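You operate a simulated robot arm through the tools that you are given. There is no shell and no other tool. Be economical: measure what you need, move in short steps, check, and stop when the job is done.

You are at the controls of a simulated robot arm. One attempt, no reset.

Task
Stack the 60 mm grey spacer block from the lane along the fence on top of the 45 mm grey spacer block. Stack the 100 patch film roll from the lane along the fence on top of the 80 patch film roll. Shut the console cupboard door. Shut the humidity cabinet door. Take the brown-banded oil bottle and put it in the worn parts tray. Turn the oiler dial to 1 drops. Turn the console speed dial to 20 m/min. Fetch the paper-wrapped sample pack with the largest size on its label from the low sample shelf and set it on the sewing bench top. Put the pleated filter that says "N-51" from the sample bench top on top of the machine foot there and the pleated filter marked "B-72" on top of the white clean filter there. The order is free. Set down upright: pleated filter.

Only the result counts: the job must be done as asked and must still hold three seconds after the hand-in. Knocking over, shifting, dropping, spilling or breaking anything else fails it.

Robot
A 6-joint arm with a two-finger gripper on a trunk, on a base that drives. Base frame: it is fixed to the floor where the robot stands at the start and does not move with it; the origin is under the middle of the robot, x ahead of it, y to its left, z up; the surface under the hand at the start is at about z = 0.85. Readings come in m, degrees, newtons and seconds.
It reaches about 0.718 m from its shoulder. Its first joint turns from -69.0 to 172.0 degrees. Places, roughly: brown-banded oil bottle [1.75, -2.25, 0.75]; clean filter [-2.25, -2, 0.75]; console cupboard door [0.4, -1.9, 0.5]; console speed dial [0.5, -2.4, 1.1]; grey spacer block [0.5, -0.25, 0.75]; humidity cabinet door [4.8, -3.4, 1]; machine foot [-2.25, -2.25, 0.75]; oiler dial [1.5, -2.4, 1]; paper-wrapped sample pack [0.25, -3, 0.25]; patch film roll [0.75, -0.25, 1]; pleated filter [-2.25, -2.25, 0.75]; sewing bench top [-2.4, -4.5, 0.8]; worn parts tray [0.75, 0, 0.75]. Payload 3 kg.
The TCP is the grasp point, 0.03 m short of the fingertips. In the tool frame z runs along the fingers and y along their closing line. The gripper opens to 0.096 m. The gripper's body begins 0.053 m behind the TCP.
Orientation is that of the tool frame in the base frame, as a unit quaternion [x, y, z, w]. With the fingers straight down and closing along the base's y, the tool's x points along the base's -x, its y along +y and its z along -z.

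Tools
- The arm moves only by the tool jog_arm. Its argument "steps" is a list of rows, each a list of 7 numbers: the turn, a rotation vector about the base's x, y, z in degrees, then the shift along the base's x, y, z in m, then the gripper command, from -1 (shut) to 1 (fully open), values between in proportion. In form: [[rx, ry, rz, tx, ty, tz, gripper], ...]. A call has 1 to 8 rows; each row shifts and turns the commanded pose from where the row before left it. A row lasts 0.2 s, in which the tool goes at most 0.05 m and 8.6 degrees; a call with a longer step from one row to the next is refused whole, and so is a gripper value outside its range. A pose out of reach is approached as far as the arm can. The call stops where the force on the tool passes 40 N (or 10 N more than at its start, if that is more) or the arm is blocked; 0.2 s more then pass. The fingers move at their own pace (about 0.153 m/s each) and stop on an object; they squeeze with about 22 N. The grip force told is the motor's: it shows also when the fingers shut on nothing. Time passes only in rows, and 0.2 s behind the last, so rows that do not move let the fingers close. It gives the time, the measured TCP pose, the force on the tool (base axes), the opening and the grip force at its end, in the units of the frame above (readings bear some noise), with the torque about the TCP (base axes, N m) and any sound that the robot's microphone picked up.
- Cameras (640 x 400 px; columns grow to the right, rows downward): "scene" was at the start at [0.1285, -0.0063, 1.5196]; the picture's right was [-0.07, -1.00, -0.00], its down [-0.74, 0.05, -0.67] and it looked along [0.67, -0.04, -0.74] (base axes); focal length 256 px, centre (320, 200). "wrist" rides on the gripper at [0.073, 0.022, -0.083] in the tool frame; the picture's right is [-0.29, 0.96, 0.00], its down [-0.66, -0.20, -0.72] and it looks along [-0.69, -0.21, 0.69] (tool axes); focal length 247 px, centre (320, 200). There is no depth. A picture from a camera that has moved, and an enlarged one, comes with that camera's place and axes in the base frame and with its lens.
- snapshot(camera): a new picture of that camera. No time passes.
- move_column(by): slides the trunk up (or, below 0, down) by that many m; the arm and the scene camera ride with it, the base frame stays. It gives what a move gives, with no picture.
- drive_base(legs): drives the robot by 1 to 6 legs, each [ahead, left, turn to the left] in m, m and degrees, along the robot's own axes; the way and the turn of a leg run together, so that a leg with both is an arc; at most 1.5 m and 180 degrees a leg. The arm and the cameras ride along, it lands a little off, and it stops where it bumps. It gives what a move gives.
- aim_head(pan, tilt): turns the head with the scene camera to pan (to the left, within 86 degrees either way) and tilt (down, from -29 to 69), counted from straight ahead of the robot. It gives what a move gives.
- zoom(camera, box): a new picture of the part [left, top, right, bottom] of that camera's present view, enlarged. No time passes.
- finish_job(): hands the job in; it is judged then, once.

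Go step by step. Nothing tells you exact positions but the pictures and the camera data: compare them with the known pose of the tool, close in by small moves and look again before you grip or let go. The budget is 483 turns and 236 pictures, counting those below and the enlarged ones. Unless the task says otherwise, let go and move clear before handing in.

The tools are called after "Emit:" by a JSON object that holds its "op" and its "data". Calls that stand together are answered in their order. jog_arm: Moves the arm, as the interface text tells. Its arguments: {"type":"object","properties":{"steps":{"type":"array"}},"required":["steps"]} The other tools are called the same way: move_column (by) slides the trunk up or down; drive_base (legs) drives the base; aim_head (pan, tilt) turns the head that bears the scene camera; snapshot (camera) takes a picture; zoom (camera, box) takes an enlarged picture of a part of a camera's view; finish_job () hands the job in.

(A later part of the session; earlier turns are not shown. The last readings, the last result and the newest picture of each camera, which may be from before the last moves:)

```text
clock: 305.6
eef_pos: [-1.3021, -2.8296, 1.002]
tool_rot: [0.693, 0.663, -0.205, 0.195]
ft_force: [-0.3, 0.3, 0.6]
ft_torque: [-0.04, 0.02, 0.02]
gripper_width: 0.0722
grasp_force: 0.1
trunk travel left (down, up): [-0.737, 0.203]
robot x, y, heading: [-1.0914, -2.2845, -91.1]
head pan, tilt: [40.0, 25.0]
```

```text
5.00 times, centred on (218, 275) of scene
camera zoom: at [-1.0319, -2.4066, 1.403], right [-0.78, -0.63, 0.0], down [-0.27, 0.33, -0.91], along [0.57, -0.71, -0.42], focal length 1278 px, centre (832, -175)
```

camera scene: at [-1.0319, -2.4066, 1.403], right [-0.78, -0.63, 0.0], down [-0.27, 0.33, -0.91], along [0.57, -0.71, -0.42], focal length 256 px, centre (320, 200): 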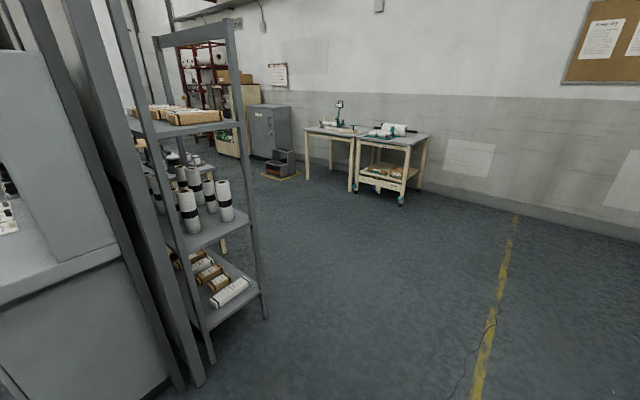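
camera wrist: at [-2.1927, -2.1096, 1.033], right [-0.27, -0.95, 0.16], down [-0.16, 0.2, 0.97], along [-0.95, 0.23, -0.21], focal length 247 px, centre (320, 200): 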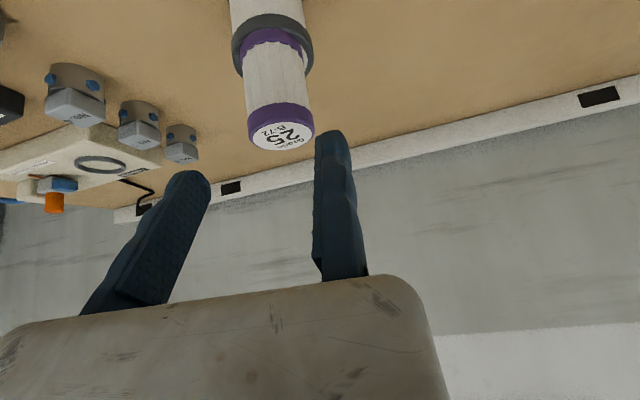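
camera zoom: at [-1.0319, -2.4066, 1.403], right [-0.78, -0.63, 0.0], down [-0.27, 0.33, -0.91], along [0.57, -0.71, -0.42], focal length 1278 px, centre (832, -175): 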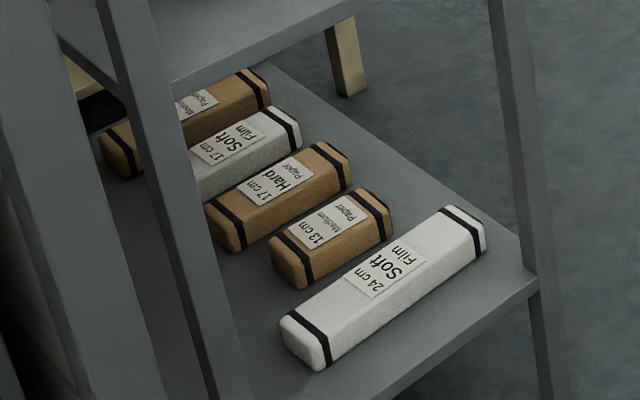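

A rack behind the console holds the packs on its lowest shelf (z≈0.23). The brown ones are paper-wrapped; one label at the back is still unread. I drive around to the rack's south side.

Emit:
{"op": "drive_base", "data": {"legs": [[1.45, 0, 1], [0, 0, 90], [0, 0, 90]]}}

Emit:
{"op": "drive_base", "data": {"legs": [[0, -1.0, 0]]}}

Emit:
{"op": "aim_head", "data": {"pan": -20, "tilt": 40}}

Emit:
{"op": "snapshot", "data": {"camera": "scene"}}

```text
clock: 320.4
eef_pos: [-0.8868, -3.1809, 1.0025]
tool_rot: [-0.656, 0.7, 0.193, 0.206]
ft_force: [-0.3, -0.7, 0.3]
ft_torque: [0.0, 0.03, 0.02]
gripper_width: 0.0723
grasp_force: 0.1
trunk travel left (down, up): [-0.737, 0.203]
robot x, y, heading: [-1.1099, -3.722, 87.8]
head pan, tilt: [40.0, 25.0]
```

```text
clock: 325.6
eef_pos: [0.1096, -3.2176, 1.0017]
tool_rot: [-0.658, 0.698, 0.193, 0.206]
ft_force: [-0.4, -0.2, 0.3]
ft_torque: [0.02, 0.04, 0.0]
gripper_width: 0.0721
grasp_force: 0.0
trunk travel left (down, up): [-0.737, 0.203]
robot x, y, heading: [-0.1144, -3.7599, 88.0]
head pan, tilt: [40.0, 25.0]
```

```text
clock: 326.9
eef_pos: [0.1089, -3.2186, 1.0024]
tool_rot: [-0.658, 0.698, 0.194, 0.206]
ft_force: [0.3, 0.8, 0.8]
ft_torque: [-0.02, 0.01, 0.02]
gripper_width: 0.0718
grasp_force: 0.0
trunk travel left (down, up): [-0.737, 0.203]
robot x, y, heading: [-0.1151, -3.7598, 87.9]
head pan, tilt: [-20.0, 40.0]
```

```text
73 pictures are left
camera scene: at [-0.0805, -3.6317, 1.3797], right [0.93, -0.37, 0.0], down [-0.24, -0.6, -0.77], along [0.29, 0.71, -0.64], focal length 256 px, centre (320, 200)
```

scene: 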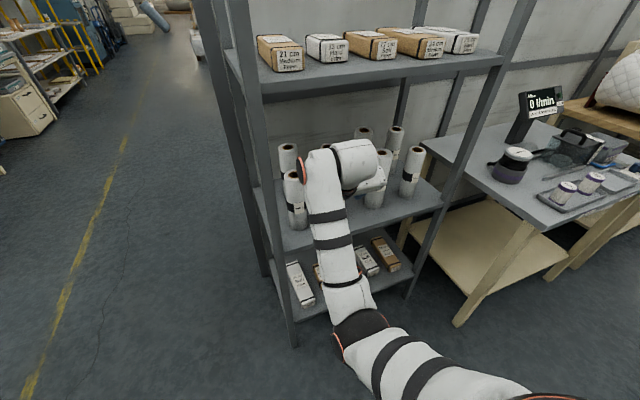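

Emit:
{"op": "zoom", "data": {"camera": "scene", "box": [270, 220, 420, 330]}}

```text
3.64 times, centred on (345, 275) of scene
camera zoom: at [-0.0805, -3.6317, 1.3797], right [0.93, -0.37, 0.0], down [-0.24, -0.6, -0.77], along [0.29, 0.71, -0.64], focal length 929 px, centre (229, -73)
```

zoom: 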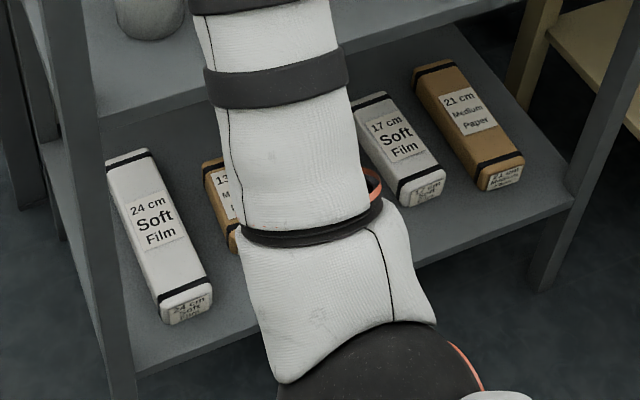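

The largest paper-wrapped pack on the low shelf is "21 cm Medium Paper", at the east end, centre about (0.58, -2.95). I back out, make the fingers steeper, and lower the trunk.

Emit:
{"op": "drive_base", "data": {"legs": [[-0.35, 0, 2]]}}

Emit:
{"op": "move_column", "data": {"by": -0.4}}

Emit:
{"op": "jog_arm", "data": {"steps": [[-6.5, 0, 0, 0, 0, 0, 0.5], [-6.5, 0, 0, 0, 0, 0, 0.5], [0, 0, 0, 0, 0, 0, 0.5]]}}

Emit:
{"op": "move_column", "data": {"by": -0.24}}

```text
clock: 329.1
eef_pos: [0.0831, -3.5554, 1.0026]
tool_rot: [-0.67, 0.686, 0.197, 0.203]
ft_force: [0.5, -0.3, -0.5]
ft_torque: [0.01, -0.03, 0.0]
gripper_width: 0.0719
grasp_force: 0.1
trunk travel left (down, up): [-0.737, 0.203]
robot x, y, heading: [-0.1147, -4.1075, 90.3]
head pan, tilt: [-20.0, 40.0]
```

```text
clock: 332.9
eef_pos: [0.0839, -3.5565, 0.6029]
tool_rot: [-0.671, 0.686, 0.197, 0.203]
ft_force: [0.1, 0.0, -0.3]
ft_torque: [0.05, 0.04, 0.01]
gripper_width: 0.072
grasp_force: 0.0
trunk travel left (down, up): [-0.337, 0.603]
robot x, y, heading: [-0.1174, -4.1038, 89.9]
head pan, tilt: [-20.0, 40.0]
```

```text
clock: 333.7
eef_pos: [0.0842, -3.5503, 0.5985]
tool_rot: [-0.689, 0.704, 0.118, 0.126]
ft_force: [0.5, -0.5, -0.9]
ft_torque: [-0.01, 0.0, 0.0]
gripper_width: 0.072
grasp_force: 0.1
out of reach, approached as far as the arm can: row 2
trunk travel left (down, up): [-0.337, 0.603]
robot x, y, heading: [-0.1199, -4.1061, 90.1]
head pan, tilt: [-20.0, 40.0]
```

```text
clock: 336.2
eef_pos: [0.0837, -3.5496, 0.3582]
tool_rot: [-0.689, 0.704, 0.117, 0.126]
ft_force: [-0.2, -0.3, -0.5]
ft_torque: [0.01, -0.04, -0.03]
gripper_width: 0.0721
grasp_force: 0.1
trunk travel left (down, up): [-0.097, 0.843]
robot x, y, heading: [-0.1184, -4.1074, 90.0]
head pan, tilt: [-20.0, 40.0]
```

Emit:
{"op": "drive_base", "data": {"legs": [[0, -0.415, 0]]}}

Emit:
{"op": "aim_head", "data": {"pan": -10, "tilt": 25}}

Emit:
{"op": "snapshot", "data": {"camera": "scene"}}

Emit:
{"op": "snapshot", "data": {"camera": "wrist"}}

```text
clock: 338.8
eef_pos: [0.4985, -3.5494, 0.3581]
tool_rot: [-0.688, 0.705, 0.117, 0.127]
ft_force: [-0.2, 0.1, -0.3]
ft_torque: [0.02, 0.02, -0.02]
gripper_width: 0.0718
grasp_force: 0.1
trunk travel left (down, up): [-0.097, 0.843]
robot x, y, heading: [0.294, -4.106, 90.2]
head pan, tilt: [-20.0, 40.0]
```

```text
clock: 339.6
eef_pos: [0.497, -3.5502, 0.359]
tool_rot: [-0.689, 0.704, 0.118, 0.127]
ft_force: [0.0, 0.0, -0.5]
ft_torque: [-0.01, -0.02, 0.03]
gripper_width: 0.0722
grasp_force: 0.1
trunk travel left (down, up): [-0.097, 0.843]
robot x, y, heading: [0.2951, -4.1024, 90.2]
head pan, tilt: [-10.0, 25.0]
```

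```text
71 pictures are left
camera scene: at [0.3108, -3.9651, 0.7629], right [0.98, -0.17, 0.0], down [-0.07, -0.42, -0.91], along [0.16, 0.89, -0.42], focal length 256 px, centre (320, 200)
```

scene: 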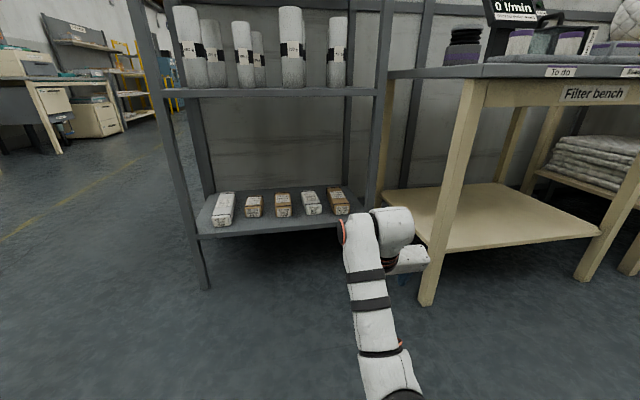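

```text
70 pictures are left
camera wrist: at [0.4721, -3.6452, 0.4113], right [-0.95, 0.3, 0.09], down [0.2, 0.37, 0.91], along [0.24, 0.88, -0.41], focal length 247 px, centre (320, 200)
```

wrist: 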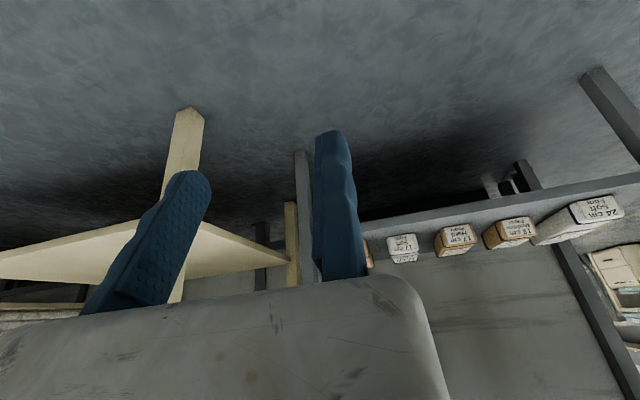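

Emit:
{"op": "drive_base", "data": {"legs": [[0.4, 0, 0]]}}

Emit:
{"op": "snapshot", "data": {"camera": "wrist"}}

```text
clock: 342.1
eef_pos: [0.4997, -3.1435, 0.3578]
tool_rot: [-0.688, 0.704, 0.119, 0.127]
ft_force: [-0.8, 1.3, -0.8]
ft_torque: [0.05, -0.03, -0.01]
gripper_width: 0.0723
grasp_force: 0.0
trunk travel left (down, up): [-0.097, 0.843]
robot x, y, heading: [0.298, -3.7023, 89.8]
head pan, tilt: [-10.0, 25.0]
```

```text
69 pictures are left
camera wrist: at [0.473, -3.2415, 0.4113], right [-0.95, 0.3, 0.09], down [0.21, 0.37, 0.91], along [0.24, 0.88, -0.41], focal length 247 px, centre (320, 200)
```

wrist: 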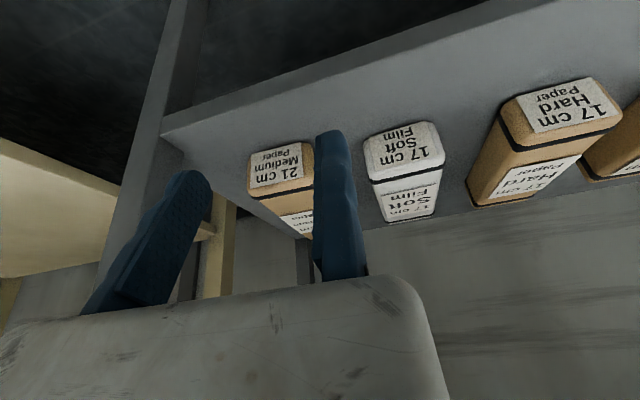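

Emit:
{"op": "drive_base", "data": {"legs": [[0.185, 0, 0]]}}

Emit:
{"op": "snapshot", "data": {"camera": "wrist"}}

Emit:
{"op": "snapshot", "data": {"camera": "scene"}}

```text
clock: 343.6
eef_pos: [0.5036, -2.963, 0.3584]
tool_rot: [-0.687, 0.706, 0.118, 0.127]
ft_force: [0.4, -0.2, -0.4]
ft_torque: [-0.03, 0.05, 0.02]
gripper_width: 0.0721
grasp_force: 0.0
trunk travel left (down, up): [-0.097, 0.843]
robot x, y, heading: [0.2934, -3.5195, 89.6]
head pan, tilt: [-10.0, 25.0]
```

```text
68 pictures are left
camera wrist: at [0.4754, -3.0594, 0.4113], right [-0.95, 0.3, 0.09], down [0.21, 0.37, 0.91], along [0.24, 0.88, -0.41], focal length 247 px, centre (320, 200)
```

wrist: 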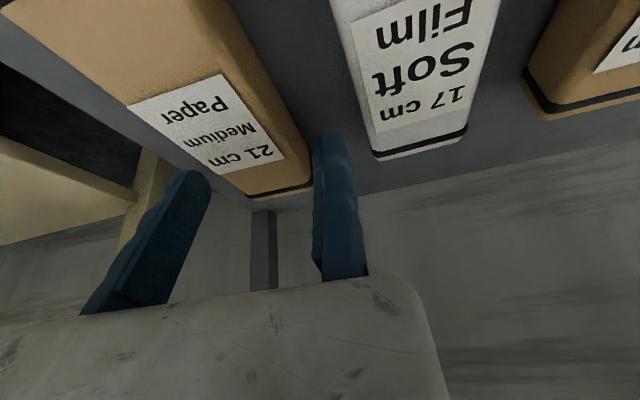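

```text
67 pictures are left
camera scene: at [0.312, -3.3783, 0.763], right [0.98, -0.18, 0.0], down [-0.08, -0.42, -0.91], along [0.16, 0.89, -0.42], focal length 256 px, centre (320, 200)
```

scene: 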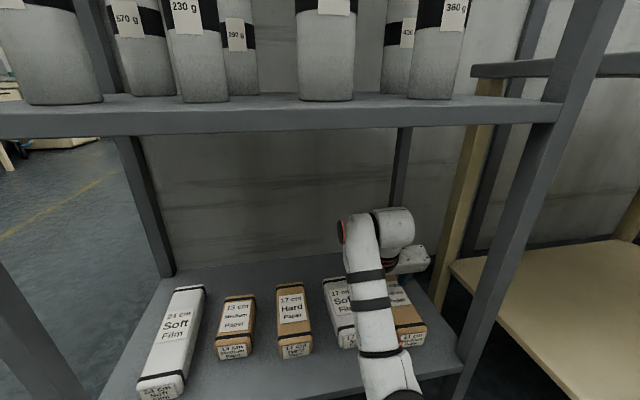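

The pack is about 8 cm wide and turned about 9°. I yaw the tool to match, open fully, and shift over it.

Emit:
{"op": "jog_arm", "data": {"steps": [[0, 0, -4.5, 0.01, 0.005, 0, 1], [0, 0, -4.5, 0.014, 0.005, 0, 1], [0, 0, 0, 0, 0, 0, 1]]}}

Emit:
{"op": "snapshot", "data": {"camera": "wrist"}}

```text
clock: 344.4
eef_pos: [0.526, -2.9553, 0.3565]
tool_rot: [-0.628, 0.759, 0.107, 0.137]
ft_force: [0.3, 0.3, -0.5]
ft_torque: [0.0, -0.03, -0.01]
gripper_width: 0.0959
grasp_force: 0.0
trunk travel left (down, up): [-0.097, 0.843]
robot x, y, heading: [0.298, -3.5148, 89.8]
head pan, tilt: [-10.0, 25.0]
```

```text
66 pictures are left
camera wrist: at [0.4848, -3.0454, 0.4108], right [-0.89, 0.45, 0.09], down [0.26, 0.33, 0.91], along [0.38, 0.83, -0.41], focal length 247 px, centre (320, 200)
```

wrist: 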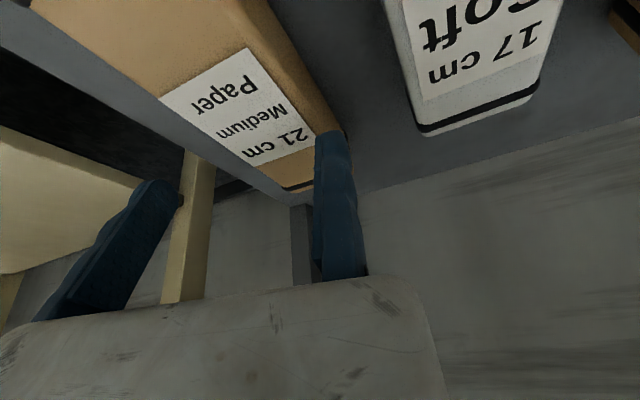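

Emit:
{"op": "jog_arm", "data": {"steps": [[0, 0, 0, -0.004, 0, 0, 1], [0, 0, 0, 0, 0, 0, 1]]}}

Emit:
{"op": "move_column", "data": {"by": -0.035}}

Emit:
{"op": "snapshot", "data": {"camera": "wrist"}}

```text
clock: 345.0
eef_pos: [0.5223, -2.9545, 0.3573]
tool_rot: [-0.629, 0.758, 0.107, 0.136]
ft_force: [-0.1, -1.4, -0.5]
ft_torque: [-0.05, -0.03, -0.02]
gripper_width: 0.0963
grasp_force: 0.1
trunk travel left (down, up): [-0.097, 0.843]
robot x, y, heading: [0.2968, -3.5175, 89.8]
head pan, tilt: [-10.0, 25.0]
```

```text
clock: 345.8
eef_pos: [0.5229, -2.955, 0.3232]
tool_rot: [-0.629, 0.758, 0.107, 0.136]
ft_force: [0.1, 0.4, 0.7]
ft_torque: [0.0, -0.01, 0.01]
gripper_width: 0.0961
grasp_force: 0.1
trunk travel left (down, up): [-0.062, 0.878]
robot x, y, heading: [0.2949, -3.5184, 89.5]
head pan, tilt: [-10.0, 25.0]
```

```text
65 pictures are left
camera wrist: at [0.4809, -3.045, 0.3758], right [-0.89, 0.45, 0.09], down [0.26, 0.33, 0.91], along [0.38, 0.83, -0.41], focal length 247 px, centre (320, 200)
```

wrist: 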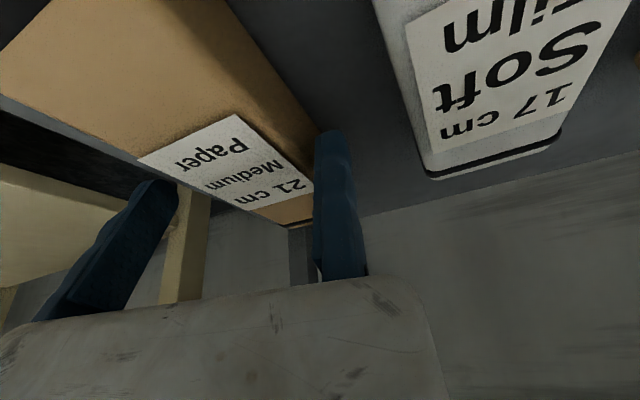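

Emit:
{"op": "jog_arm", "data": {"steps": [[0, 0, 0, -0.005, 0, 0, 1], [0, 0, 0, 0, 0, 0, 1]]}}

Emit:
{"op": "move_column", "data": {"by": -0.02}}

Emit:
{"op": "snapshot", "data": {"camera": "wrist"}}

```text
clock: 346.4
eef_pos: [0.5179, -2.9549, 0.3225]
tool_rot: [-0.629, 0.758, 0.108, 0.136]
ft_force: [0.4, -0.3, 0.0]
ft_torque: [0.01, 0.01, -0.01]
gripper_width: 0.096
grasp_force: 0.0
trunk travel left (down, up): [-0.062, 0.878]
robot x, y, heading: [0.298, -3.5177, 89.6]
head pan, tilt: [-10.0, 25.0]
```

```text
clock: 347.1
eef_pos: [0.5175, -2.9556, 0.3014]
tool_rot: [-0.629, 0.758, 0.108, 0.135]
ft_force: [0.2, 0.4, 0.2]
ft_torque: [0.02, 0.01, -0.02]
gripper_width: 0.0959
grasp_force: 0.0
trunk travel left (down, up): [-0.042, 0.898]
robot x, y, heading: [0.2968, -3.517, 89.6]
head pan, tilt: [-10.0, 25.0]
```

```text
64 pictures are left
camera wrist: at [0.476, -3.0455, 0.3552], right [-0.89, 0.45, 0.09], down [0.26, 0.33, 0.91], along [0.38, 0.83, -0.41], focal length 247 px, centre (320, 200)
```

wrist: 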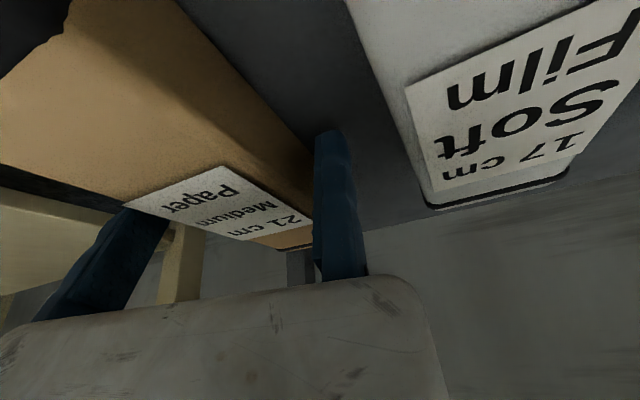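

Emit:
{"op": "move_column", "data": {"by": -0.018}}

Emit:
{"op": "jog_arm", "data": {"steps": [[0, 0, 0, 0, 0, 0, -1], [0, 0, 0, 0, 0, 0, -1], [0, 0, 0, 0, 0, 0, -1], [0, 0, 0, 0, 0, 0, -1]]}}

Emit:
{"op": "move_column", "data": {"by": 0.02}}

Emit:
{"op": "snapshot", "data": {"camera": "wrist"}}

```text
clock: 347.7
eef_pos: [0.5176, -2.9554, 0.2928]
tool_rot: [-0.628, 0.757, 0.112, 0.142]
ft_force: [-1.0, -7.5, 38.1]
ft_torque: [-0.19, 0.11, 0.35]
gripper_width: 0.0961
grasp_force: 0.0
trunk travel left (down, up): [-0.024, 0.916]
robot x, y, heading: [0.2964, -3.5175, 89.8]
head pan, tilt: [-10.0, 25.0]
```

```text
clock: 348.7
eef_pos: [0.5172, -2.955, 0.2916]
tool_rot: [-0.628, 0.756, 0.113, 0.142]
ft_force: [2.6, -2.0, 44.3]
ft_torque: [0.07, 0.06, 0.1]
gripper_width: 0.0708
grasp_force: 22.0
trunk travel left (down, up): [-0.024, 0.916]
robot x, y, heading: [0.295, -3.5223, 89.7]
head pan, tilt: [-10.0, 25.0]
```

```text
clock: 349.4
eef_pos: [0.5171, -2.9561, 0.3025]
tool_rot: [-0.629, 0.758, 0.105, 0.133]
ft_force: [-0.2, -0.8, -0.8]
ft_torque: [-0.02, 0.05, 0.0]
gripper_width: 0.0696
grasp_force: 22.3
trunk travel left (down, up): [-0.044, 0.896]
robot x, y, heading: [0.2962, -3.5171, 89.8]
head pan, tilt: [-10.0, 25.0]
```

```text
63 pictures are left
camera wrist: at [0.4757, -3.0456, 0.3559], right [-0.89, 0.45, 0.09], down [0.26, 0.34, 0.9], along [0.37, 0.83, -0.42], focal length 247 px, centre (320, 200)
```

wrist: 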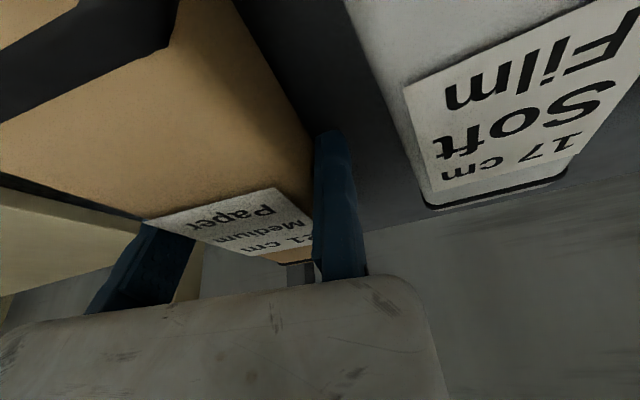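

Emit:
{"op": "move_column", "data": {"by": 0.03}}

Emit:
{"op": "snapshot", "data": {"camera": "wrist"}}

Emit:
{"op": "snapshot", "data": {"camera": "scene"}}

```text
clock: 350.1
eef_pos: [0.5165, -2.9555, 0.3344]
tool_rot: [-0.63, 0.758, 0.107, 0.135]
ft_force: [0.4, 0.0, -1.1]
ft_torque: [0.01, 0.02, -0.03]
gripper_width: 0.07
grasp_force: 22.1
trunk travel left (down, up): [-0.074, 0.866]
robot x, y, heading: [0.2963, -3.518, 89.8]
head pan, tilt: [-10.0, 25.0]
```

```text
62 pictures are left
camera wrist: at [0.476, -3.0455, 0.3871], right [-0.89, 0.45, 0.09], down [0.26, 0.33, 0.91], along [0.38, 0.83, -0.41], focal length 247 px, centre (320, 200)
```

wrist: 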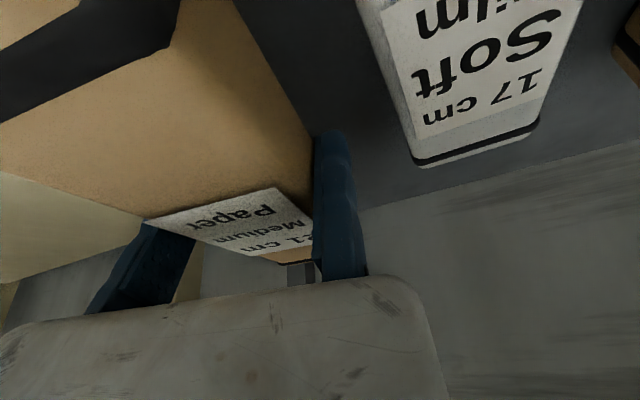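

```text
61 pictures are left
camera scene: at [0.312, -3.3782, 0.74], right [0.98, -0.18, 0.0], down [-0.08, -0.42, -0.91], along [0.16, 0.89, -0.42], focal length 256 px, centre (320, 200)
```

scene: 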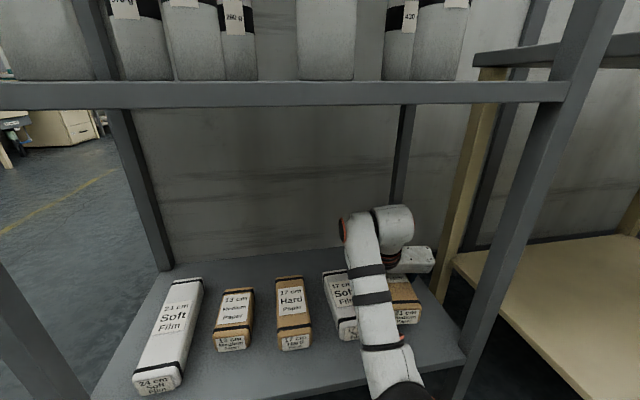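

The pack is held and lifted. I raise above its neighbours and back straight out.

Emit:
{"op": "move_column", "data": {"by": 0.07}}

Emit:
{"op": "drive_base", "data": {"legs": [[-0.6, 0, 0]]}}

Emit:
{"op": "snapshot", "data": {"camera": "scene"}}

```text
clock: 351.2
eef_pos: [0.5185, -2.9548, 0.4042]
tool_rot: [-0.629, 0.758, 0.107, 0.135]
ft_force: [0.3, 0.1, -1.4]
ft_torque: [0.0, 0.05, 0.01]
gripper_width: 0.0698
grasp_force: 21.4
trunk travel left (down, up): [-0.144, 0.796]
robot x, y, heading: [0.2952, -3.5181, 90.0]
head pan, tilt: [-10.0, 25.0]
```

```text
clock: 354.6
eef_pos: [0.5108, -3.5546, 0.403]
tool_rot: [-0.634, 0.754, 0.108, 0.135]
ft_force: [-0.1, -0.4, -0.7]
ft_torque: [-0.02, 0.03, 0.02]
gripper_width: 0.0695
grasp_force: 21.8
trunk travel left (down, up): [-0.144, 0.796]
robot x, y, heading: [0.2976, -4.1188, 90.4]
head pan, tilt: [-10.0, 25.0]
```

```text
60 pictures are left
camera scene: at [0.3111, -3.9795, 0.8099], right [0.99, -0.17, 0.0], down [-0.07, -0.42, -0.91], along [0.15, 0.89, -0.42], focal length 256 px, centre (320, 200)
```

scene: 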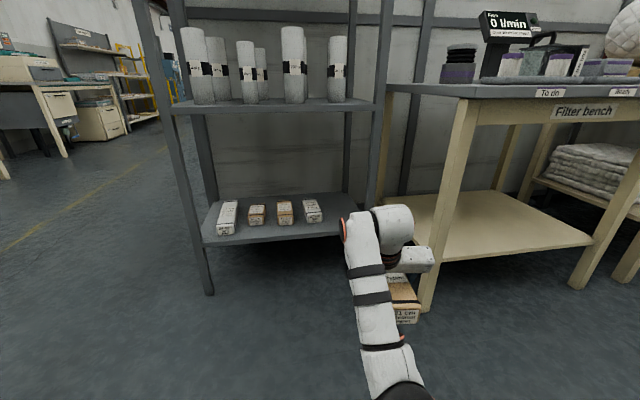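

Emit:
{"op": "move_column", "data": {"by": 0.4}}

Emit:
{"op": "move_column", "data": {"by": 0.25}}

Emit:
{"op": "drive_base", "data": {"legs": [[-0.1, 0, 0], [0, 0, 89.6], [1.2, 0, 0]]}}

Emit:
{"op": "aim_head", "data": {"pan": 10, "tilt": 30}}

Emit:
{"op": "snapshot", "data": {"camera": "scene"}}

```text
clock: 358.4
eef_pos: [0.5115, -3.5538, 0.8031]
tool_rot: [-0.634, 0.753, 0.109, 0.135]
ft_force: [0.0, 0.0, -0.5]
ft_torque: [0.02, 0.01, 0.02]
gripper_width: 0.0695
grasp_force: 22.1
trunk travel left (down, up): [-0.544, 0.396]
robot x, y, heading: [0.2937, -4.1211, 90.1]
head pan, tilt: [-10.0, 25.0]
```

```text
clock: 361.0
eef_pos: [0.5126, -3.5531, 1.0535]
tool_rot: [-0.634, 0.754, 0.108, 0.135]
ft_force: [-0.1, -0.8, -1.4]
ft_torque: [-0.01, -0.01, -0.02]
gripper_width: 0.0696
grasp_force: 22.4
trunk travel left (down, up): [-0.794, 0.146]
robot x, y, heading: [0.2993, -4.1207, 90.5]
head pan, tilt: [-10.0, 25.0]
```

```text
clock: 371.7
eef_pos: [-1.4706, -3.973, 1.0534]
tool_rot: [0.98, -0.099, -0.171, -0.022]
ft_force: [-0.3, -0.8, -0.7]
ft_torque: [-0.07, 0.01, 0.02]
gripper_width: 0.0692
grasp_force: 21.9
trunk travel left (down, up): [-0.794, 0.146]
robot x, y, heading: [-0.9102, -4.2013, 178.8]
head pan, tilt: [-10.0, 25.0]
```

```text
clock: 372.5
eef_pos: [-1.4698, -3.972, 1.0537]
tool_rot: [0.98, -0.098, -0.171, -0.02]
ft_force: [0.0, 0.9, -1.4]
ft_torque: [-0.02, 0.0, 0.02]
gripper_width: 0.0693
grasp_force: 22.1
trunk travel left (down, up): [-0.794, 0.146]
robot x, y, heading: [-0.9112, -4.2029, 178.9]
head pan, tilt: [10.0, 30.0]
```

```text
59 pictures are left
camera scene: at [-1.0503, -4.2171, 1.452], right [-0.15, 0.99, 0.0], down [0.49, 0.08, -0.87], along [-0.86, -0.13, -0.5], focal length 256 px, centre (320, 200)
```

scene: 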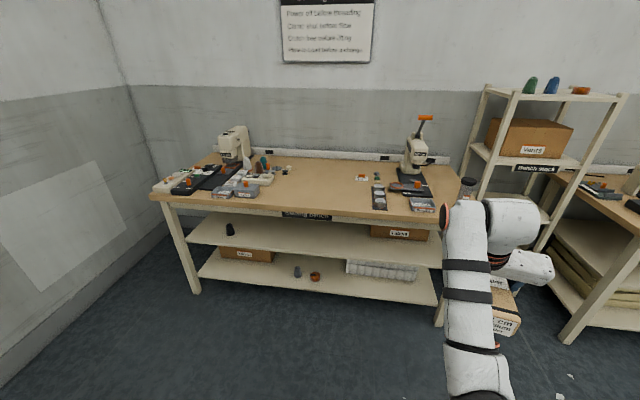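

The sewing bench has a free area near (-2.2, -4.4). I drive there with the pack.

Emit:
{"op": "drive_base", "data": {"legs": [[0, 0.478, 1], [0.6, 0, 0]]}}

Emit:
{"op": "aim_head", "data": {"pan": -5, "tilt": 40}}

Emit:
{"op": "snapshot", "data": {"camera": "scene"}}

Emit:
{"op": "snapshot", "data": {"camera": "wrist"}}

```text
clock: 378.3
eef_pos: [-2.0908, -4.4783, 1.0538]
tool_rot: [0.982, -0.075, -0.172, -0.017]
ft_force: [0.2, 0.0, -0.7]
ft_torque: [-0.03, 0.02, 0.02]
gripper_width: 0.0693
grasp_force: 21.9
trunk travel left (down, up): [-0.794, 0.146]
robot x, y, heading: [-1.5227, -4.6822, -178.4]
head pan, tilt: [10.0, 30.0]
```

```text
clock: 379.1
eef_pos: [-2.0914, -4.4783, 1.0526]
tool_rot: [0.982, -0.075, -0.172, -0.018]
ft_force: [0.0, -0.2, -1.1]
ft_torque: [-0.02, -0.03, -0.02]
gripper_width: 0.0694
grasp_force: 21.9
trunk travel left (down, up): [-0.794, 0.146]
robot x, y, heading: [-1.5167, -4.6826, -178.3]
head pan, tilt: [-5.0, 40.0]
```

```text
58 pictures are left
camera scene: at [-1.6569, -4.6791, 1.4367], right [0.06, 1.0, 0.0], down [0.64, -0.04, -0.77], along [-0.76, 0.05, -0.64], focal length 256 px, centre (320, 200)
```

scene: 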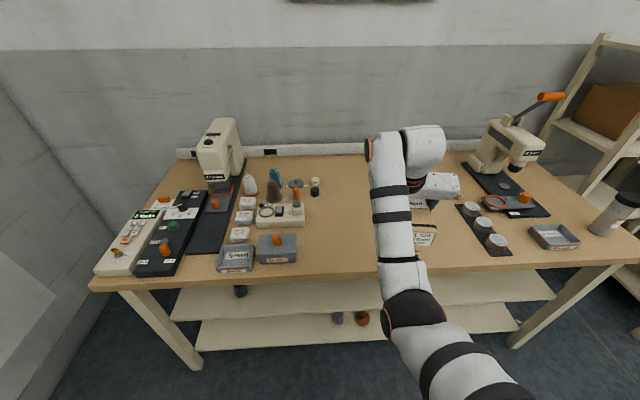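

```text
57 pictures are left
camera wrist: at [-2.0, -4.5148, 1.1071], right [-0.42, -0.9, 0.09], down [-0.34, 0.25, 0.91], along [-0.84, 0.35, -0.41], focal length 247 px, centre (320, 200)
```

wrist: 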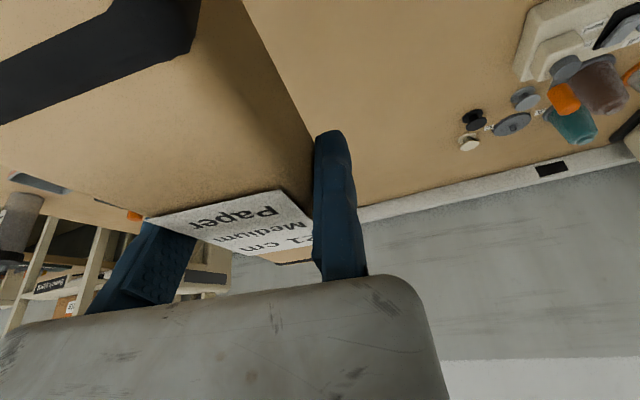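

Emit:
{"op": "drive_base", "data": {"legs": [[0.12, 0, 0]]}}

Emit:
{"op": "move_column", "data": {"by": -0.18}}

Emit:
{"op": "snapshot", "data": {"camera": "wrist"}}

```text
clock: 380.3
eef_pos: [-2.2058, -4.4838, 1.0532]
tool_rot: [0.982, -0.073, -0.172, -0.016]
ft_force: [-0.5, 0.5, -0.8]
ft_torque: [-0.05, 0.01, -0.02]
gripper_width: 0.0693
grasp_force: 22.6
trunk travel left (down, up): [-0.794, 0.146]
robot x, y, heading: [-1.6377, -4.6842, -178.3]
head pan, tilt: [-5.0, 40.0]
```

```text
clock: 382.3
eef_pos: [-2.2057, -4.4832, 0.8731]
tool_rot: [0.982, -0.074, -0.172, -0.018]
ft_force: [1.0, 0.4, -0.5]
ft_torque: [-0.05, -0.03, 0.02]
gripper_width: 0.0691
grasp_force: 22.2
trunk travel left (down, up): [-0.614, 0.326]
robot x, y, heading: [-1.6336, -4.685, -178.3]
head pan, tilt: [-5.0, 40.0]
```

```text
56 pictures are left
camera wrist: at [-2.1135, -4.5198, 0.9273], right [-0.42, -0.9, 0.09], down [-0.34, 0.25, 0.91], along [-0.84, 0.35, -0.41], focal length 247 px, centre (320, 200)
```

wrist: 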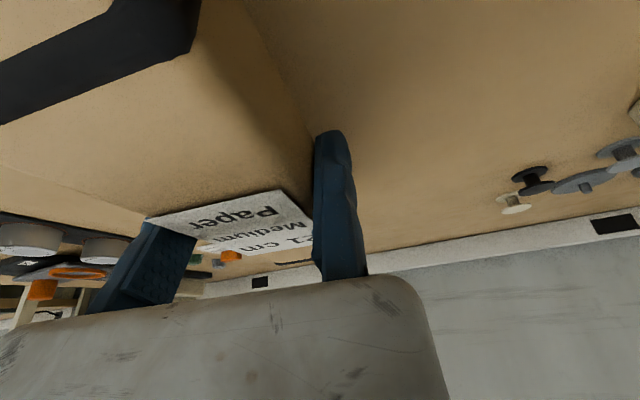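

Emit:
{"op": "move_column", "data": {"by": -0.025}}

Emit:
{"op": "jog_arm", "data": {"steps": [[0, 0, 0, 0, 0, -0.003, -1], [0, 0, 0, 0, 0, -0.003, -1], [0, 0, 0, 0, 0, 0, -1]]}}

Emit:
{"op": "jog_arm", "data": {"steps": [[0, 0, 0, 0, 0, -0.003, -1], [0, 0, 0, 0, 0, -0.003, -1], [0, 0, 0, 0, 0, 0, -1]]}}

```text
clock: 383.0
eef_pos: [-2.2035, -4.4838, 0.849]
tool_rot: [0.982, -0.073, -0.172, -0.017]
ft_force: [0.5, 0.2, -0.5]
ft_torque: [-0.02, -0.01, -0.01]
gripper_width: 0.0693
grasp_force: 22.1
trunk travel left (down, up): [-0.589, 0.351]
robot x, y, heading: [-1.631, -4.6861, -178.4]
head pan, tilt: [-5.0, 40.0]
```

```text
clock: 383.8
eef_pos: [-2.2059, -4.4843, 0.8419]
tool_rot: [0.982, -0.073, -0.172, -0.017]
ft_force: [0.4, -0.3, -0.4]
ft_torque: [-0.04, -0.03, -0.02]
gripper_width: 0.0691
grasp_force: 22.3
trunk travel left (down, up): [-0.589, 0.351]
robot x, y, heading: [-1.6336, -4.6807, -178.3]
head pan, tilt: [-5.0, 40.0]
```

```text
clock: 384.6
eef_pos: [-2.205, -4.4831, 0.8363]
tool_rot: [0.982, -0.073, -0.172, -0.017]
ft_force: [0.0, 0.1, 0.4]
ft_torque: [-0.03, 0.01, 0.02]
gripper_width: 0.0693
grasp_force: 21.7
trunk travel left (down, up): [-0.589, 0.351]
robot x, y, heading: [-1.6347, -4.6846, -178.2]
head pan, tilt: [-5.0, 40.0]
```

Emit:
{"op": "jog_arm", "data": {"steps": [[0, 0, 0, 0, 0, -0.003, -1], [0, 0, 0, 0, 0, 0, -1]]}}

Emit:
{"op": "jog_arm", "data": {"steps": [[0, 0, 0, 0, 0, -0.003, -1], [0, 0, 0, 0, 0, 0, -1]]}}

Emit:
{"op": "jog_arm", "data": {"steps": [[0, 0, 0, 0, 0, -0.003, -1], [0, 0, 0, 0, 0, 0, -1]]}}

```text
clock: 385.2
eef_pos: [-2.2045, -4.4829, 0.833]
tool_rot: [0.982, -0.074, -0.171, -0.017]
ft_force: [-0.4, 0.0, -1.2]
ft_torque: [-0.02, 0.02, 0.0]
gripper_width: 0.0693
grasp_force: 22.1
trunk travel left (down, up): [-0.589, 0.351]
robot x, y, heading: [-1.6341, -4.6881, -178.2]
head pan, tilt: [-5.0, 40.0]
```

```text
clock: 385.8
eef_pos: [-2.2072, -4.4839, 0.8318]
tool_rot: [0.982, -0.073, -0.174, -0.017]
ft_force: [-2.5, 2.2, 6.1]
ft_torque: [-0.01, 0.07, 0.0]
gripper_width: 0.0693
grasp_force: 21.8
trunk travel left (down, up): [-0.589, 0.351]
robot x, y, heading: [-1.6365, -4.6846, -178.2]
head pan, tilt: [-5.0, 40.0]
```

```text
clock: 386.4
eef_pos: [-2.2045, -4.4832, 0.8318]
tool_rot: [0.981, -0.073, -0.176, -0.017]
ft_force: [-9.9, 5.3, 27.1]
ft_torque: [-0.03, -0.23, 0.12]
gripper_width: 0.0694
grasp_force: 22.2
trunk travel left (down, up): [-0.589, 0.351]
robot x, y, heading: [-1.6373, -4.6856, -178.3]
head pan, tilt: [-5.0, 40.0]
```

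Contact with the bench. I release and go up.

Emit:
{"op": "jog_arm", "data": {"steps": [[0, 0, 0, 0, 0, 0.004, -1], [0, 0, 0, 0, 0, 0, 1], [0, 0, 0, 0, 0, 0, 1], [0, 0, 0, 0, -0.006, 0, 1], [0, 0, 0, 0, 0, 0.02, 1], [0, 0, 0, 0, 0, 0.02, 1], [0, 0, 0, 0, 0, 0, 1]]}}

Emit:
{"op": "move_column", "data": {"by": 0.15}}

Emit:
{"op": "snapshot", "data": {"camera": "wrist"}}

```text
clock: 388.0
eef_pos: [-2.2074, -4.4907, 0.8714]
tool_rot: [0.982, -0.073, -0.172, -0.016]
ft_force: [-1.0, 0.2, -0.4]
ft_torque: [-0.03, 0.02, 0.0]
gripper_width: 0.0957
grasp_force: 0.1
trunk travel left (down, up): [-0.589, 0.351]
robot x, y, heading: [-1.6338, -4.6857, -178.0]
head pan, tilt: [-5.0, 40.0]
```

```text
clock: 389.8
eef_pos: [-2.2071, -4.4902, 1.0212]
tool_rot: [0.982, -0.074, -0.172, -0.017]
ft_force: [-0.5, 0.2, 0.4]
ft_torque: [-0.02, 0.02, -0.02]
gripper_width: 0.0961
grasp_force: 0.0
trunk travel left (down, up): [-0.739, 0.201]
robot x, y, heading: [-1.6356, -4.6866, -178.1]
head pan, tilt: [-5.0, 40.0]
```

```text
55 pictures are left
camera wrist: at [-2.115, -4.527, 1.0742], right [-0.42, -0.9, 0.09], down [-0.34, 0.25, 0.91], along [-0.84, 0.35, -0.41], focal length 247 px, centre (320, 200)
```

wrist: 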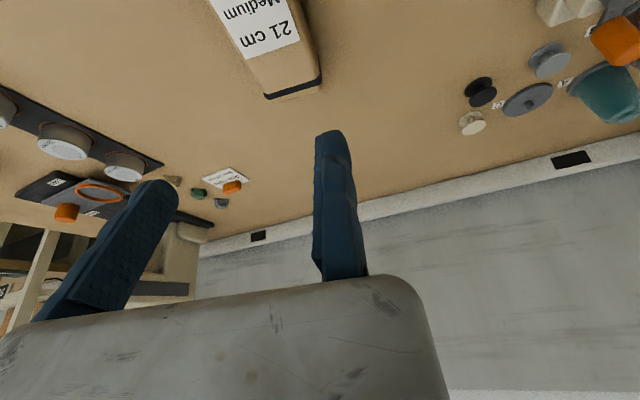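

The pack lies on the sewing bench. Last: the humidity cabinet door to the east. I back off, turn around and look.

Emit:
{"op": "drive_base", "data": {"legs": [[-0.6, 0, 0], [0, 0, -90], [0, 0, -92]]}}

Emit:
{"op": "aim_head", "data": {"pan": 0, "tilt": 12}}

Emit:
{"op": "snapshot", "data": {"camera": "scene"}}

```text
clock: 400.9
eef_pos: [-0.4695, -4.9056, 1.0212]
tool_rot: [0.105, 0.979, -0.022, 0.171]
ft_force: [0.4, 0.0, 0.0]
ft_torque: [0.03, 0.0, -0.02]
gripper_width: 0.0963
grasp_force: 0.0
trunk travel left (down, up): [-0.739, 0.201]
robot x, y, heading: [-1.0291, -4.6768, -2.0]
head pan, tilt: [-5.0, 40.0]
```

```text
clock: 401.9
eef_pos: [-0.4692, -4.9038, 1.0216]
tool_rot: [0.105, 0.979, -0.022, 0.172]
ft_force: [-0.4, 0.5, -0.2]
ft_torque: [-0.03, 0.0, 0.02]
gripper_width: 0.0959
grasp_force: 0.0
trunk travel left (down, up): [-0.739, 0.201]
robot x, y, heading: [-1.0288, -4.6741, -1.9]
head pan, tilt: [0.0, 12.0]
```

```text
54 pictures are left
camera scene: at [-0.885, -4.68, 1.426], right [-0.03, -1.0, 0.0], down [-0.21, 0.01, -0.98], along [0.98, -0.03, -0.21], focal length 256 px, centre (320, 200)
```

scene: 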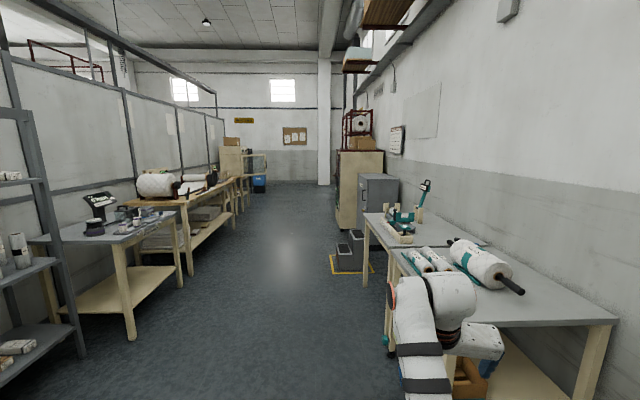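

Emit:
{"op": "drive_base", "data": {"legs": [[0, 0.5, 1.9], [1.5, 0, 0], [1.4, 0, 0]]}}

Emit:
{"op": "aim_head", "data": {"pan": 15, "tilt": 18}}

Emit:
{"op": "snapshot", "data": {"camera": "scene"}}

```text
clock: 418.4
eef_pos: [2.4208, -4.4475, 1.02]
tool_rot: [0.111, 0.979, -0.024, 0.171]
ft_force: [-0.5, 0.2, -1.0]
ft_torque: [0.0, -0.01, -0.02]
gripper_width: 0.0962
grasp_force: 0.1
trunk travel left (down, up): [-0.739, 0.201]
robot x, y, heading: [1.8651, -4.211, -2.6]
head pan, tilt: [0.0, 12.0]
```

```text
clock: 419.1
eef_pos: [2.4216, -4.4484, 1.0203]
tool_rot: [0.111, 0.979, -0.024, 0.171]
ft_force: [0.3, -0.6, 0.3]
ft_torque: [-0.03, 0.02, 0.02]
gripper_width: 0.096
grasp_force: 0.0
trunk travel left (down, up): [-0.739, 0.201]
robot x, y, heading: [1.8626, -4.2109, -2.5]
head pan, tilt: [15.0, 18.0]
```

```text
53 pictures are left
camera scene: at [2.0065, -4.1935, 1.4163], right [0.21, -0.98, 0.0], down [-0.3, -0.07, -0.95], along [0.93, 0.2, -0.31], focal length 256 px, centre (320, 200)
```

scene: 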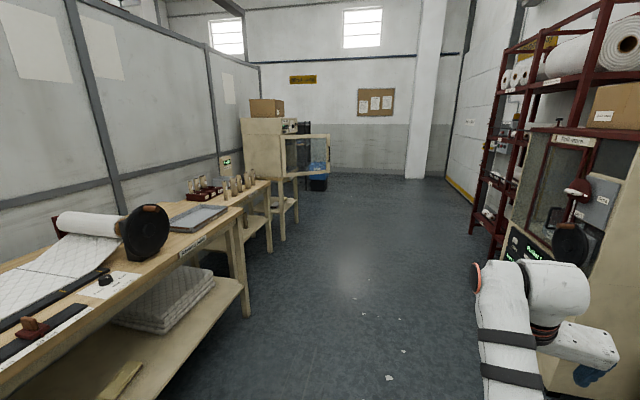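

Emit:
{"op": "zoom", "data": {"camera": "scene", "box": [220, 85, 350, 245]}}

```text
2.50 times, centred on (285, 165) of scene
camera zoom: at [2.0065, -4.1935, 1.4163], right [0.21, -0.98, 0.0], down [-0.3, -0.07, -0.95], along [0.93, 0.2, -0.31], focal length 639 px, centre (408, 288)
```

zoom: 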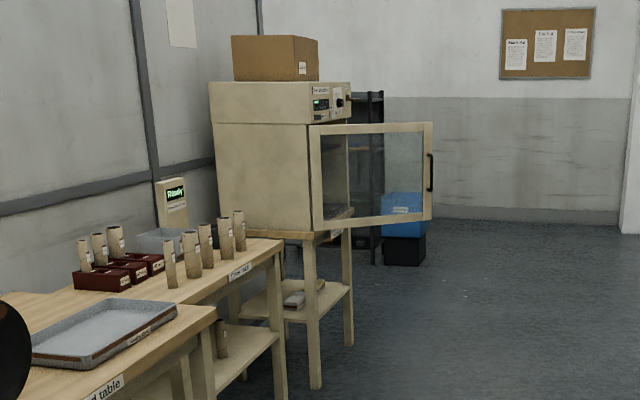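

The humidity cabinet's glass door stands open, hinge near (4.65, -3.2), free edge near (4.97, -3.67). I drive closer, close the gripper and turn to face it.

Emit:
{"op": "jog_arm", "data": {"steps": [[0, 0, 0, 0, 0, 0, -1], [0, 0, 0, 0, 0, 0, -1], [0, 0, 0, 0, 0, 0, -1]]}}

Emit:
{"op": "drive_base", "data": {"legs": [[0, 0, 2.6], [1.3, -0.1, 0], [1.0, 0, 0], [0, 0, 90]]}}

Emit:
{"op": "aim_head", "data": {"pan": -10, "tilt": 25}}

Emit:
{"op": "snapshot", "data": {"camera": "scene"}}

```text
clock: 419.9
eef_pos: [2.4216, -4.4478, 1.0204]
tool_rot: [0.112, 0.979, -0.024, 0.171]
ft_force: [-0.2, 0.9, 0.6]
ft_torque: [-0.01, 0.0, 0.01]
gripper_width: 0.0
grasp_force: 22.0
trunk travel left (down, up): [-0.739, 0.201]
robot x, y, heading: [1.8638, -4.2069, -2.6]
head pan, tilt: [15.0, 18.0]
```

```text
clock: 435.3
eef_pos: [4.3057, -3.713, 1.0202]
tool_rot: [-0.643, 0.746, 0.11, 0.133]
ft_force: [-1.1, -0.9, -0.1]
ft_torque: [-0.02, 0.0, -0.02]
gripper_width: 0.0
grasp_force: 21.9
trunk travel left (down, up): [-0.739, 0.201]
robot x, y, heading: [4.1117, -4.286, 91.9]
head pan, tilt: [15.0, 18.0]
```

```text
clock: 436.2
eef_pos: [4.3063, -3.7129, 1.0213]
tool_rot: [-0.642, 0.747, 0.11, 0.134]
ft_force: [0.7, 0.3, 0.7]
ft_torque: [0.0, 0.01, 0.01]
gripper_width: 0.0002
grasp_force: 22.0
trunk travel left (down, up): [-0.739, 0.201]
robot x, y, heading: [4.1131, -4.2843, 91.7]
head pan, tilt: [-10.0, 25.0]
```

```text
51 pictures are left
camera scene: at [4.1226, -4.1452, 1.405], right [0.99, -0.14, 0.0], down [-0.06, -0.42, -0.91], along [0.13, 0.9, -0.42], focal length 256 px, centre (320, 200)
```

scene: 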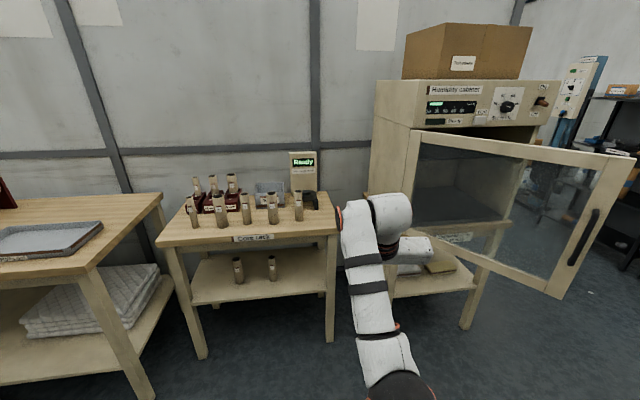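

Emit:
{"op": "drive_base", "data": {"legs": [[0, -0.42, -1.7], [0.2, 0, 0]]}}

Emit:
{"op": "snapshot", "data": {"camera": "scene"}}

```text
clock: 440.0
eef_pos: [4.7434, -3.506, 1.0212]
tool_rot: [-0.635, 0.753, 0.108, 0.135]
ft_force: [0.0, -0.5, -0.2]
ft_torque: [-0.02, 0.04, 0.01]
gripper_width: 0.0002
grasp_force: 22.5
trunk travel left (down, up): [-0.739, 0.201]
robot x, y, heading: [4.5372, -4.0728, 90.6]
head pan, tilt: [-10.0, 25.0]
```

```text
50 pictures are left
camera scene: at [4.551, -3.9338, 1.405], right [0.99, -0.16, 0.0], down [-0.07, -0.42, -0.91], along [0.15, 0.89, -0.42], focal length 256 px, centre (320, 200)
```

scene: 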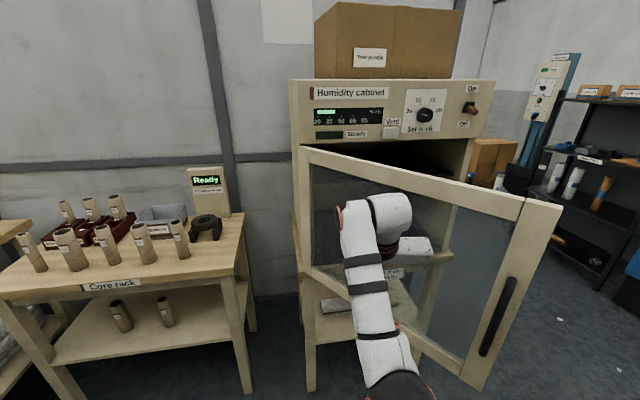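

Emit:
{"op": "drive_base", "data": {"legs": [[0.12, 0, 0]]}}

Emit:
{"op": "snapshot", "data": {"camera": "scene"}}

```text
clock: 441.3
eef_pos: [4.7432, -3.3894, 1.0215]
tool_rot: [-0.635, 0.753, 0.108, 0.135]
ft_force: [-0.2, 0.4, -0.6]
ft_torque: [0.0, -0.05, 0.0]
gripper_width: 0.0
grasp_force: 22.2
trunk travel left (down, up): [-0.739, 0.201]
robot x, y, heading: [4.5369, -3.9568, 90.4]
head pan, tilt: [-10.0, 25.0]
```

```text
49 pictures are left
camera scene: at [4.5498, -3.8168, 1.405], right [0.99, -0.16, 0.0], down [-0.07, -0.42, -0.91], along [0.15, 0.89, -0.42], focal length 256 px, centre (320, 200)
```

scene: 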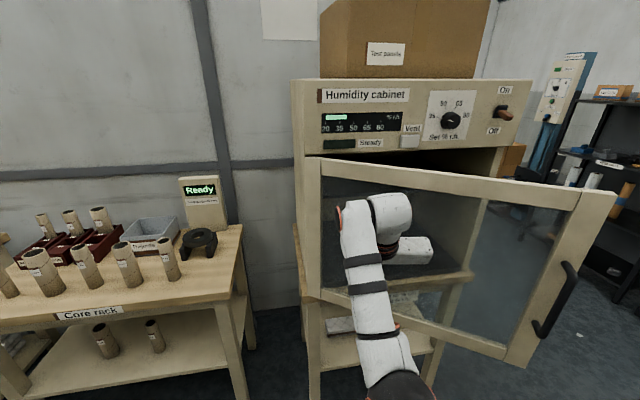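

Emit:
{"op": "drive_base", "data": {"legs": [[0.08, 0, 0]]}}

Emit:
{"op": "snapshot", "data": {"camera": "scene"}}

```text
clock: 442.3
eef_pos: [4.7399, -3.3071, 1.0216]
tool_rot: [-0.634, 0.754, 0.108, 0.135]
ft_force: [-0.6, -0.3, 0.7]
ft_torque: [0.03, 0.0, -0.02]
gripper_width: 0.0001
grasp_force: 21.9
trunk travel left (down, up): [-0.739, 0.201]
robot x, y, heading: [4.5349, -3.8769, 90.7]
head pan, tilt: [-10.0, 25.0]
```

```text
48 pictures are left
camera scene: at [4.5486, -3.7359, 1.405], right [0.99, -0.16, 0.0], down [-0.07, -0.42, -0.91], along [0.15, 0.89, -0.42], focal length 256 px, centre (320, 200)
```

scene: 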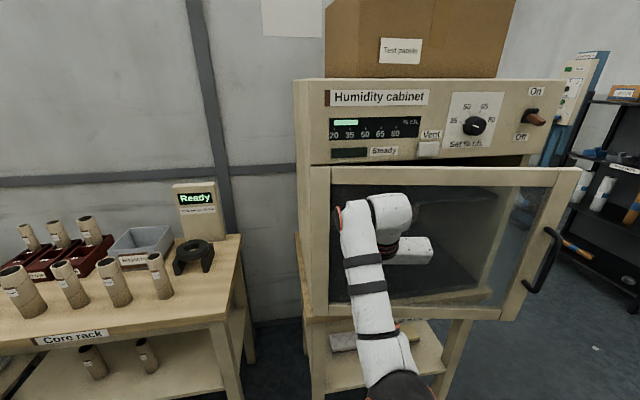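

Emit:
{"op": "drive_base", "data": {"legs": [[0.05, 0, 0]]}}

Emit:
{"op": "drive_base", "data": {"legs": [[0.03, 0, 0]]}}

Emit:
{"op": "snapshot", "data": {"camera": "scene"}}

```text
clock: 443.2
eef_pos: [4.7388, -3.2606, 1.0205]
tool_rot: [-0.636, 0.752, 0.109, 0.135]
ft_force: [-0.5, 0.7, -0.2]
ft_torque: [-0.03, 0.0, 0.01]
gripper_width: 0.0
grasp_force: 22.0
trunk travel left (down, up): [-0.739, 0.201]
robot x, y, heading: [4.5303, -3.8258, 91.0]
head pan, tilt: [-10.0, 25.0]
```

```text
clock: 444.1
eef_pos: [4.7387, -3.2317, 1.0225]
tool_rot: [-0.635, 0.753, 0.11, 0.135]
ft_force: [0.1, -0.5, 0.4]
ft_torque: [0.02, 0.01, 0.01]
gripper_width: 0.0
grasp_force: 22.3
trunk travel left (down, up): [-0.739, 0.201]
robot x, y, heading: [4.5364, -3.7989, 90.4]
head pan, tilt: [-10.0, 25.0]
```

```text
47 pictures are left
camera scene: at [4.5476, -3.6604, 1.4052], right [0.99, -0.16, 0.0], down [-0.07, -0.42, -0.91], along [0.15, 0.9, -0.42], focal length 256 px, centre (320, 200)
```

scene: 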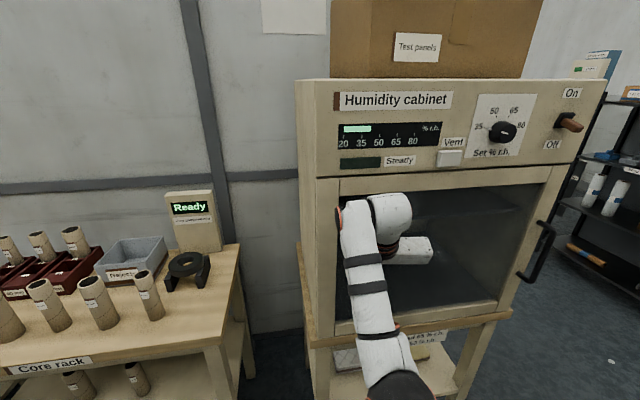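

Emit:
{"op": "drive_base", "data": {"legs": [[0.03, 0, 0]]}}

Emit:
{"op": "drive_base", "data": {"legs": [[0.03, 0, 0]]}}

Emit:
{"op": "snapshot", "data": {"camera": "scene"}}

```text
clock: 444.9
eef_pos: [4.7388, -3.2214, 1.0232]
tool_rot: [-0.636, 0.753, 0.105, 0.133]
ft_force: [-0.2, -14.2, 2.9]
ft_torque: [1.07, -0.03, 0.19]
gripper_width: 0.0
grasp_force: 22.1
trunk travel left (down, up): [-0.739, 0.201]
robot x, y, heading: [4.5336, -3.777, 90.6]
head pan, tilt: [-10.0, 25.0]
stopped in leg 1: the force on the tool passed its limit at 75 N (the readings are from after the stop); the commanded pose is now the measured one
```

```text
clock: 445.7
eef_pos: [4.7398, -3.2218, 1.0234]
tool_rot: [-0.636, 0.754, 0.1, 0.129]
ft_force: [-2.8, -27.0, 4.6]
ft_torque: [2.13, -0.17, 0.44]
gripper_width: 0.0001
grasp_force: 22.7
trunk travel left (down, up): [-0.739, 0.201]
robot x, y, heading: [4.5313, -3.778, 90.3]
head pan, tilt: [-10.0, 25.0]
stopped in leg 1: the robot was blocked; the commanded pose is now the measured one
```

```text
46 pictures are left
camera scene: at [4.5462, -3.6469, 1.4063], right [0.99, -0.17, 0.0], down [-0.07, -0.41, -0.91], along [0.15, 0.9, -0.41], focal length 256 px, centre (320, 200)
```

scene: 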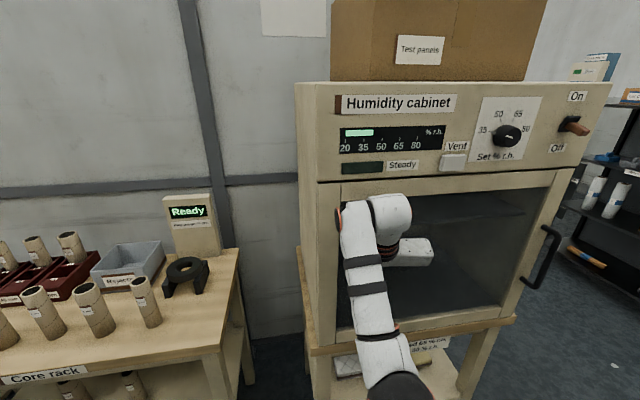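

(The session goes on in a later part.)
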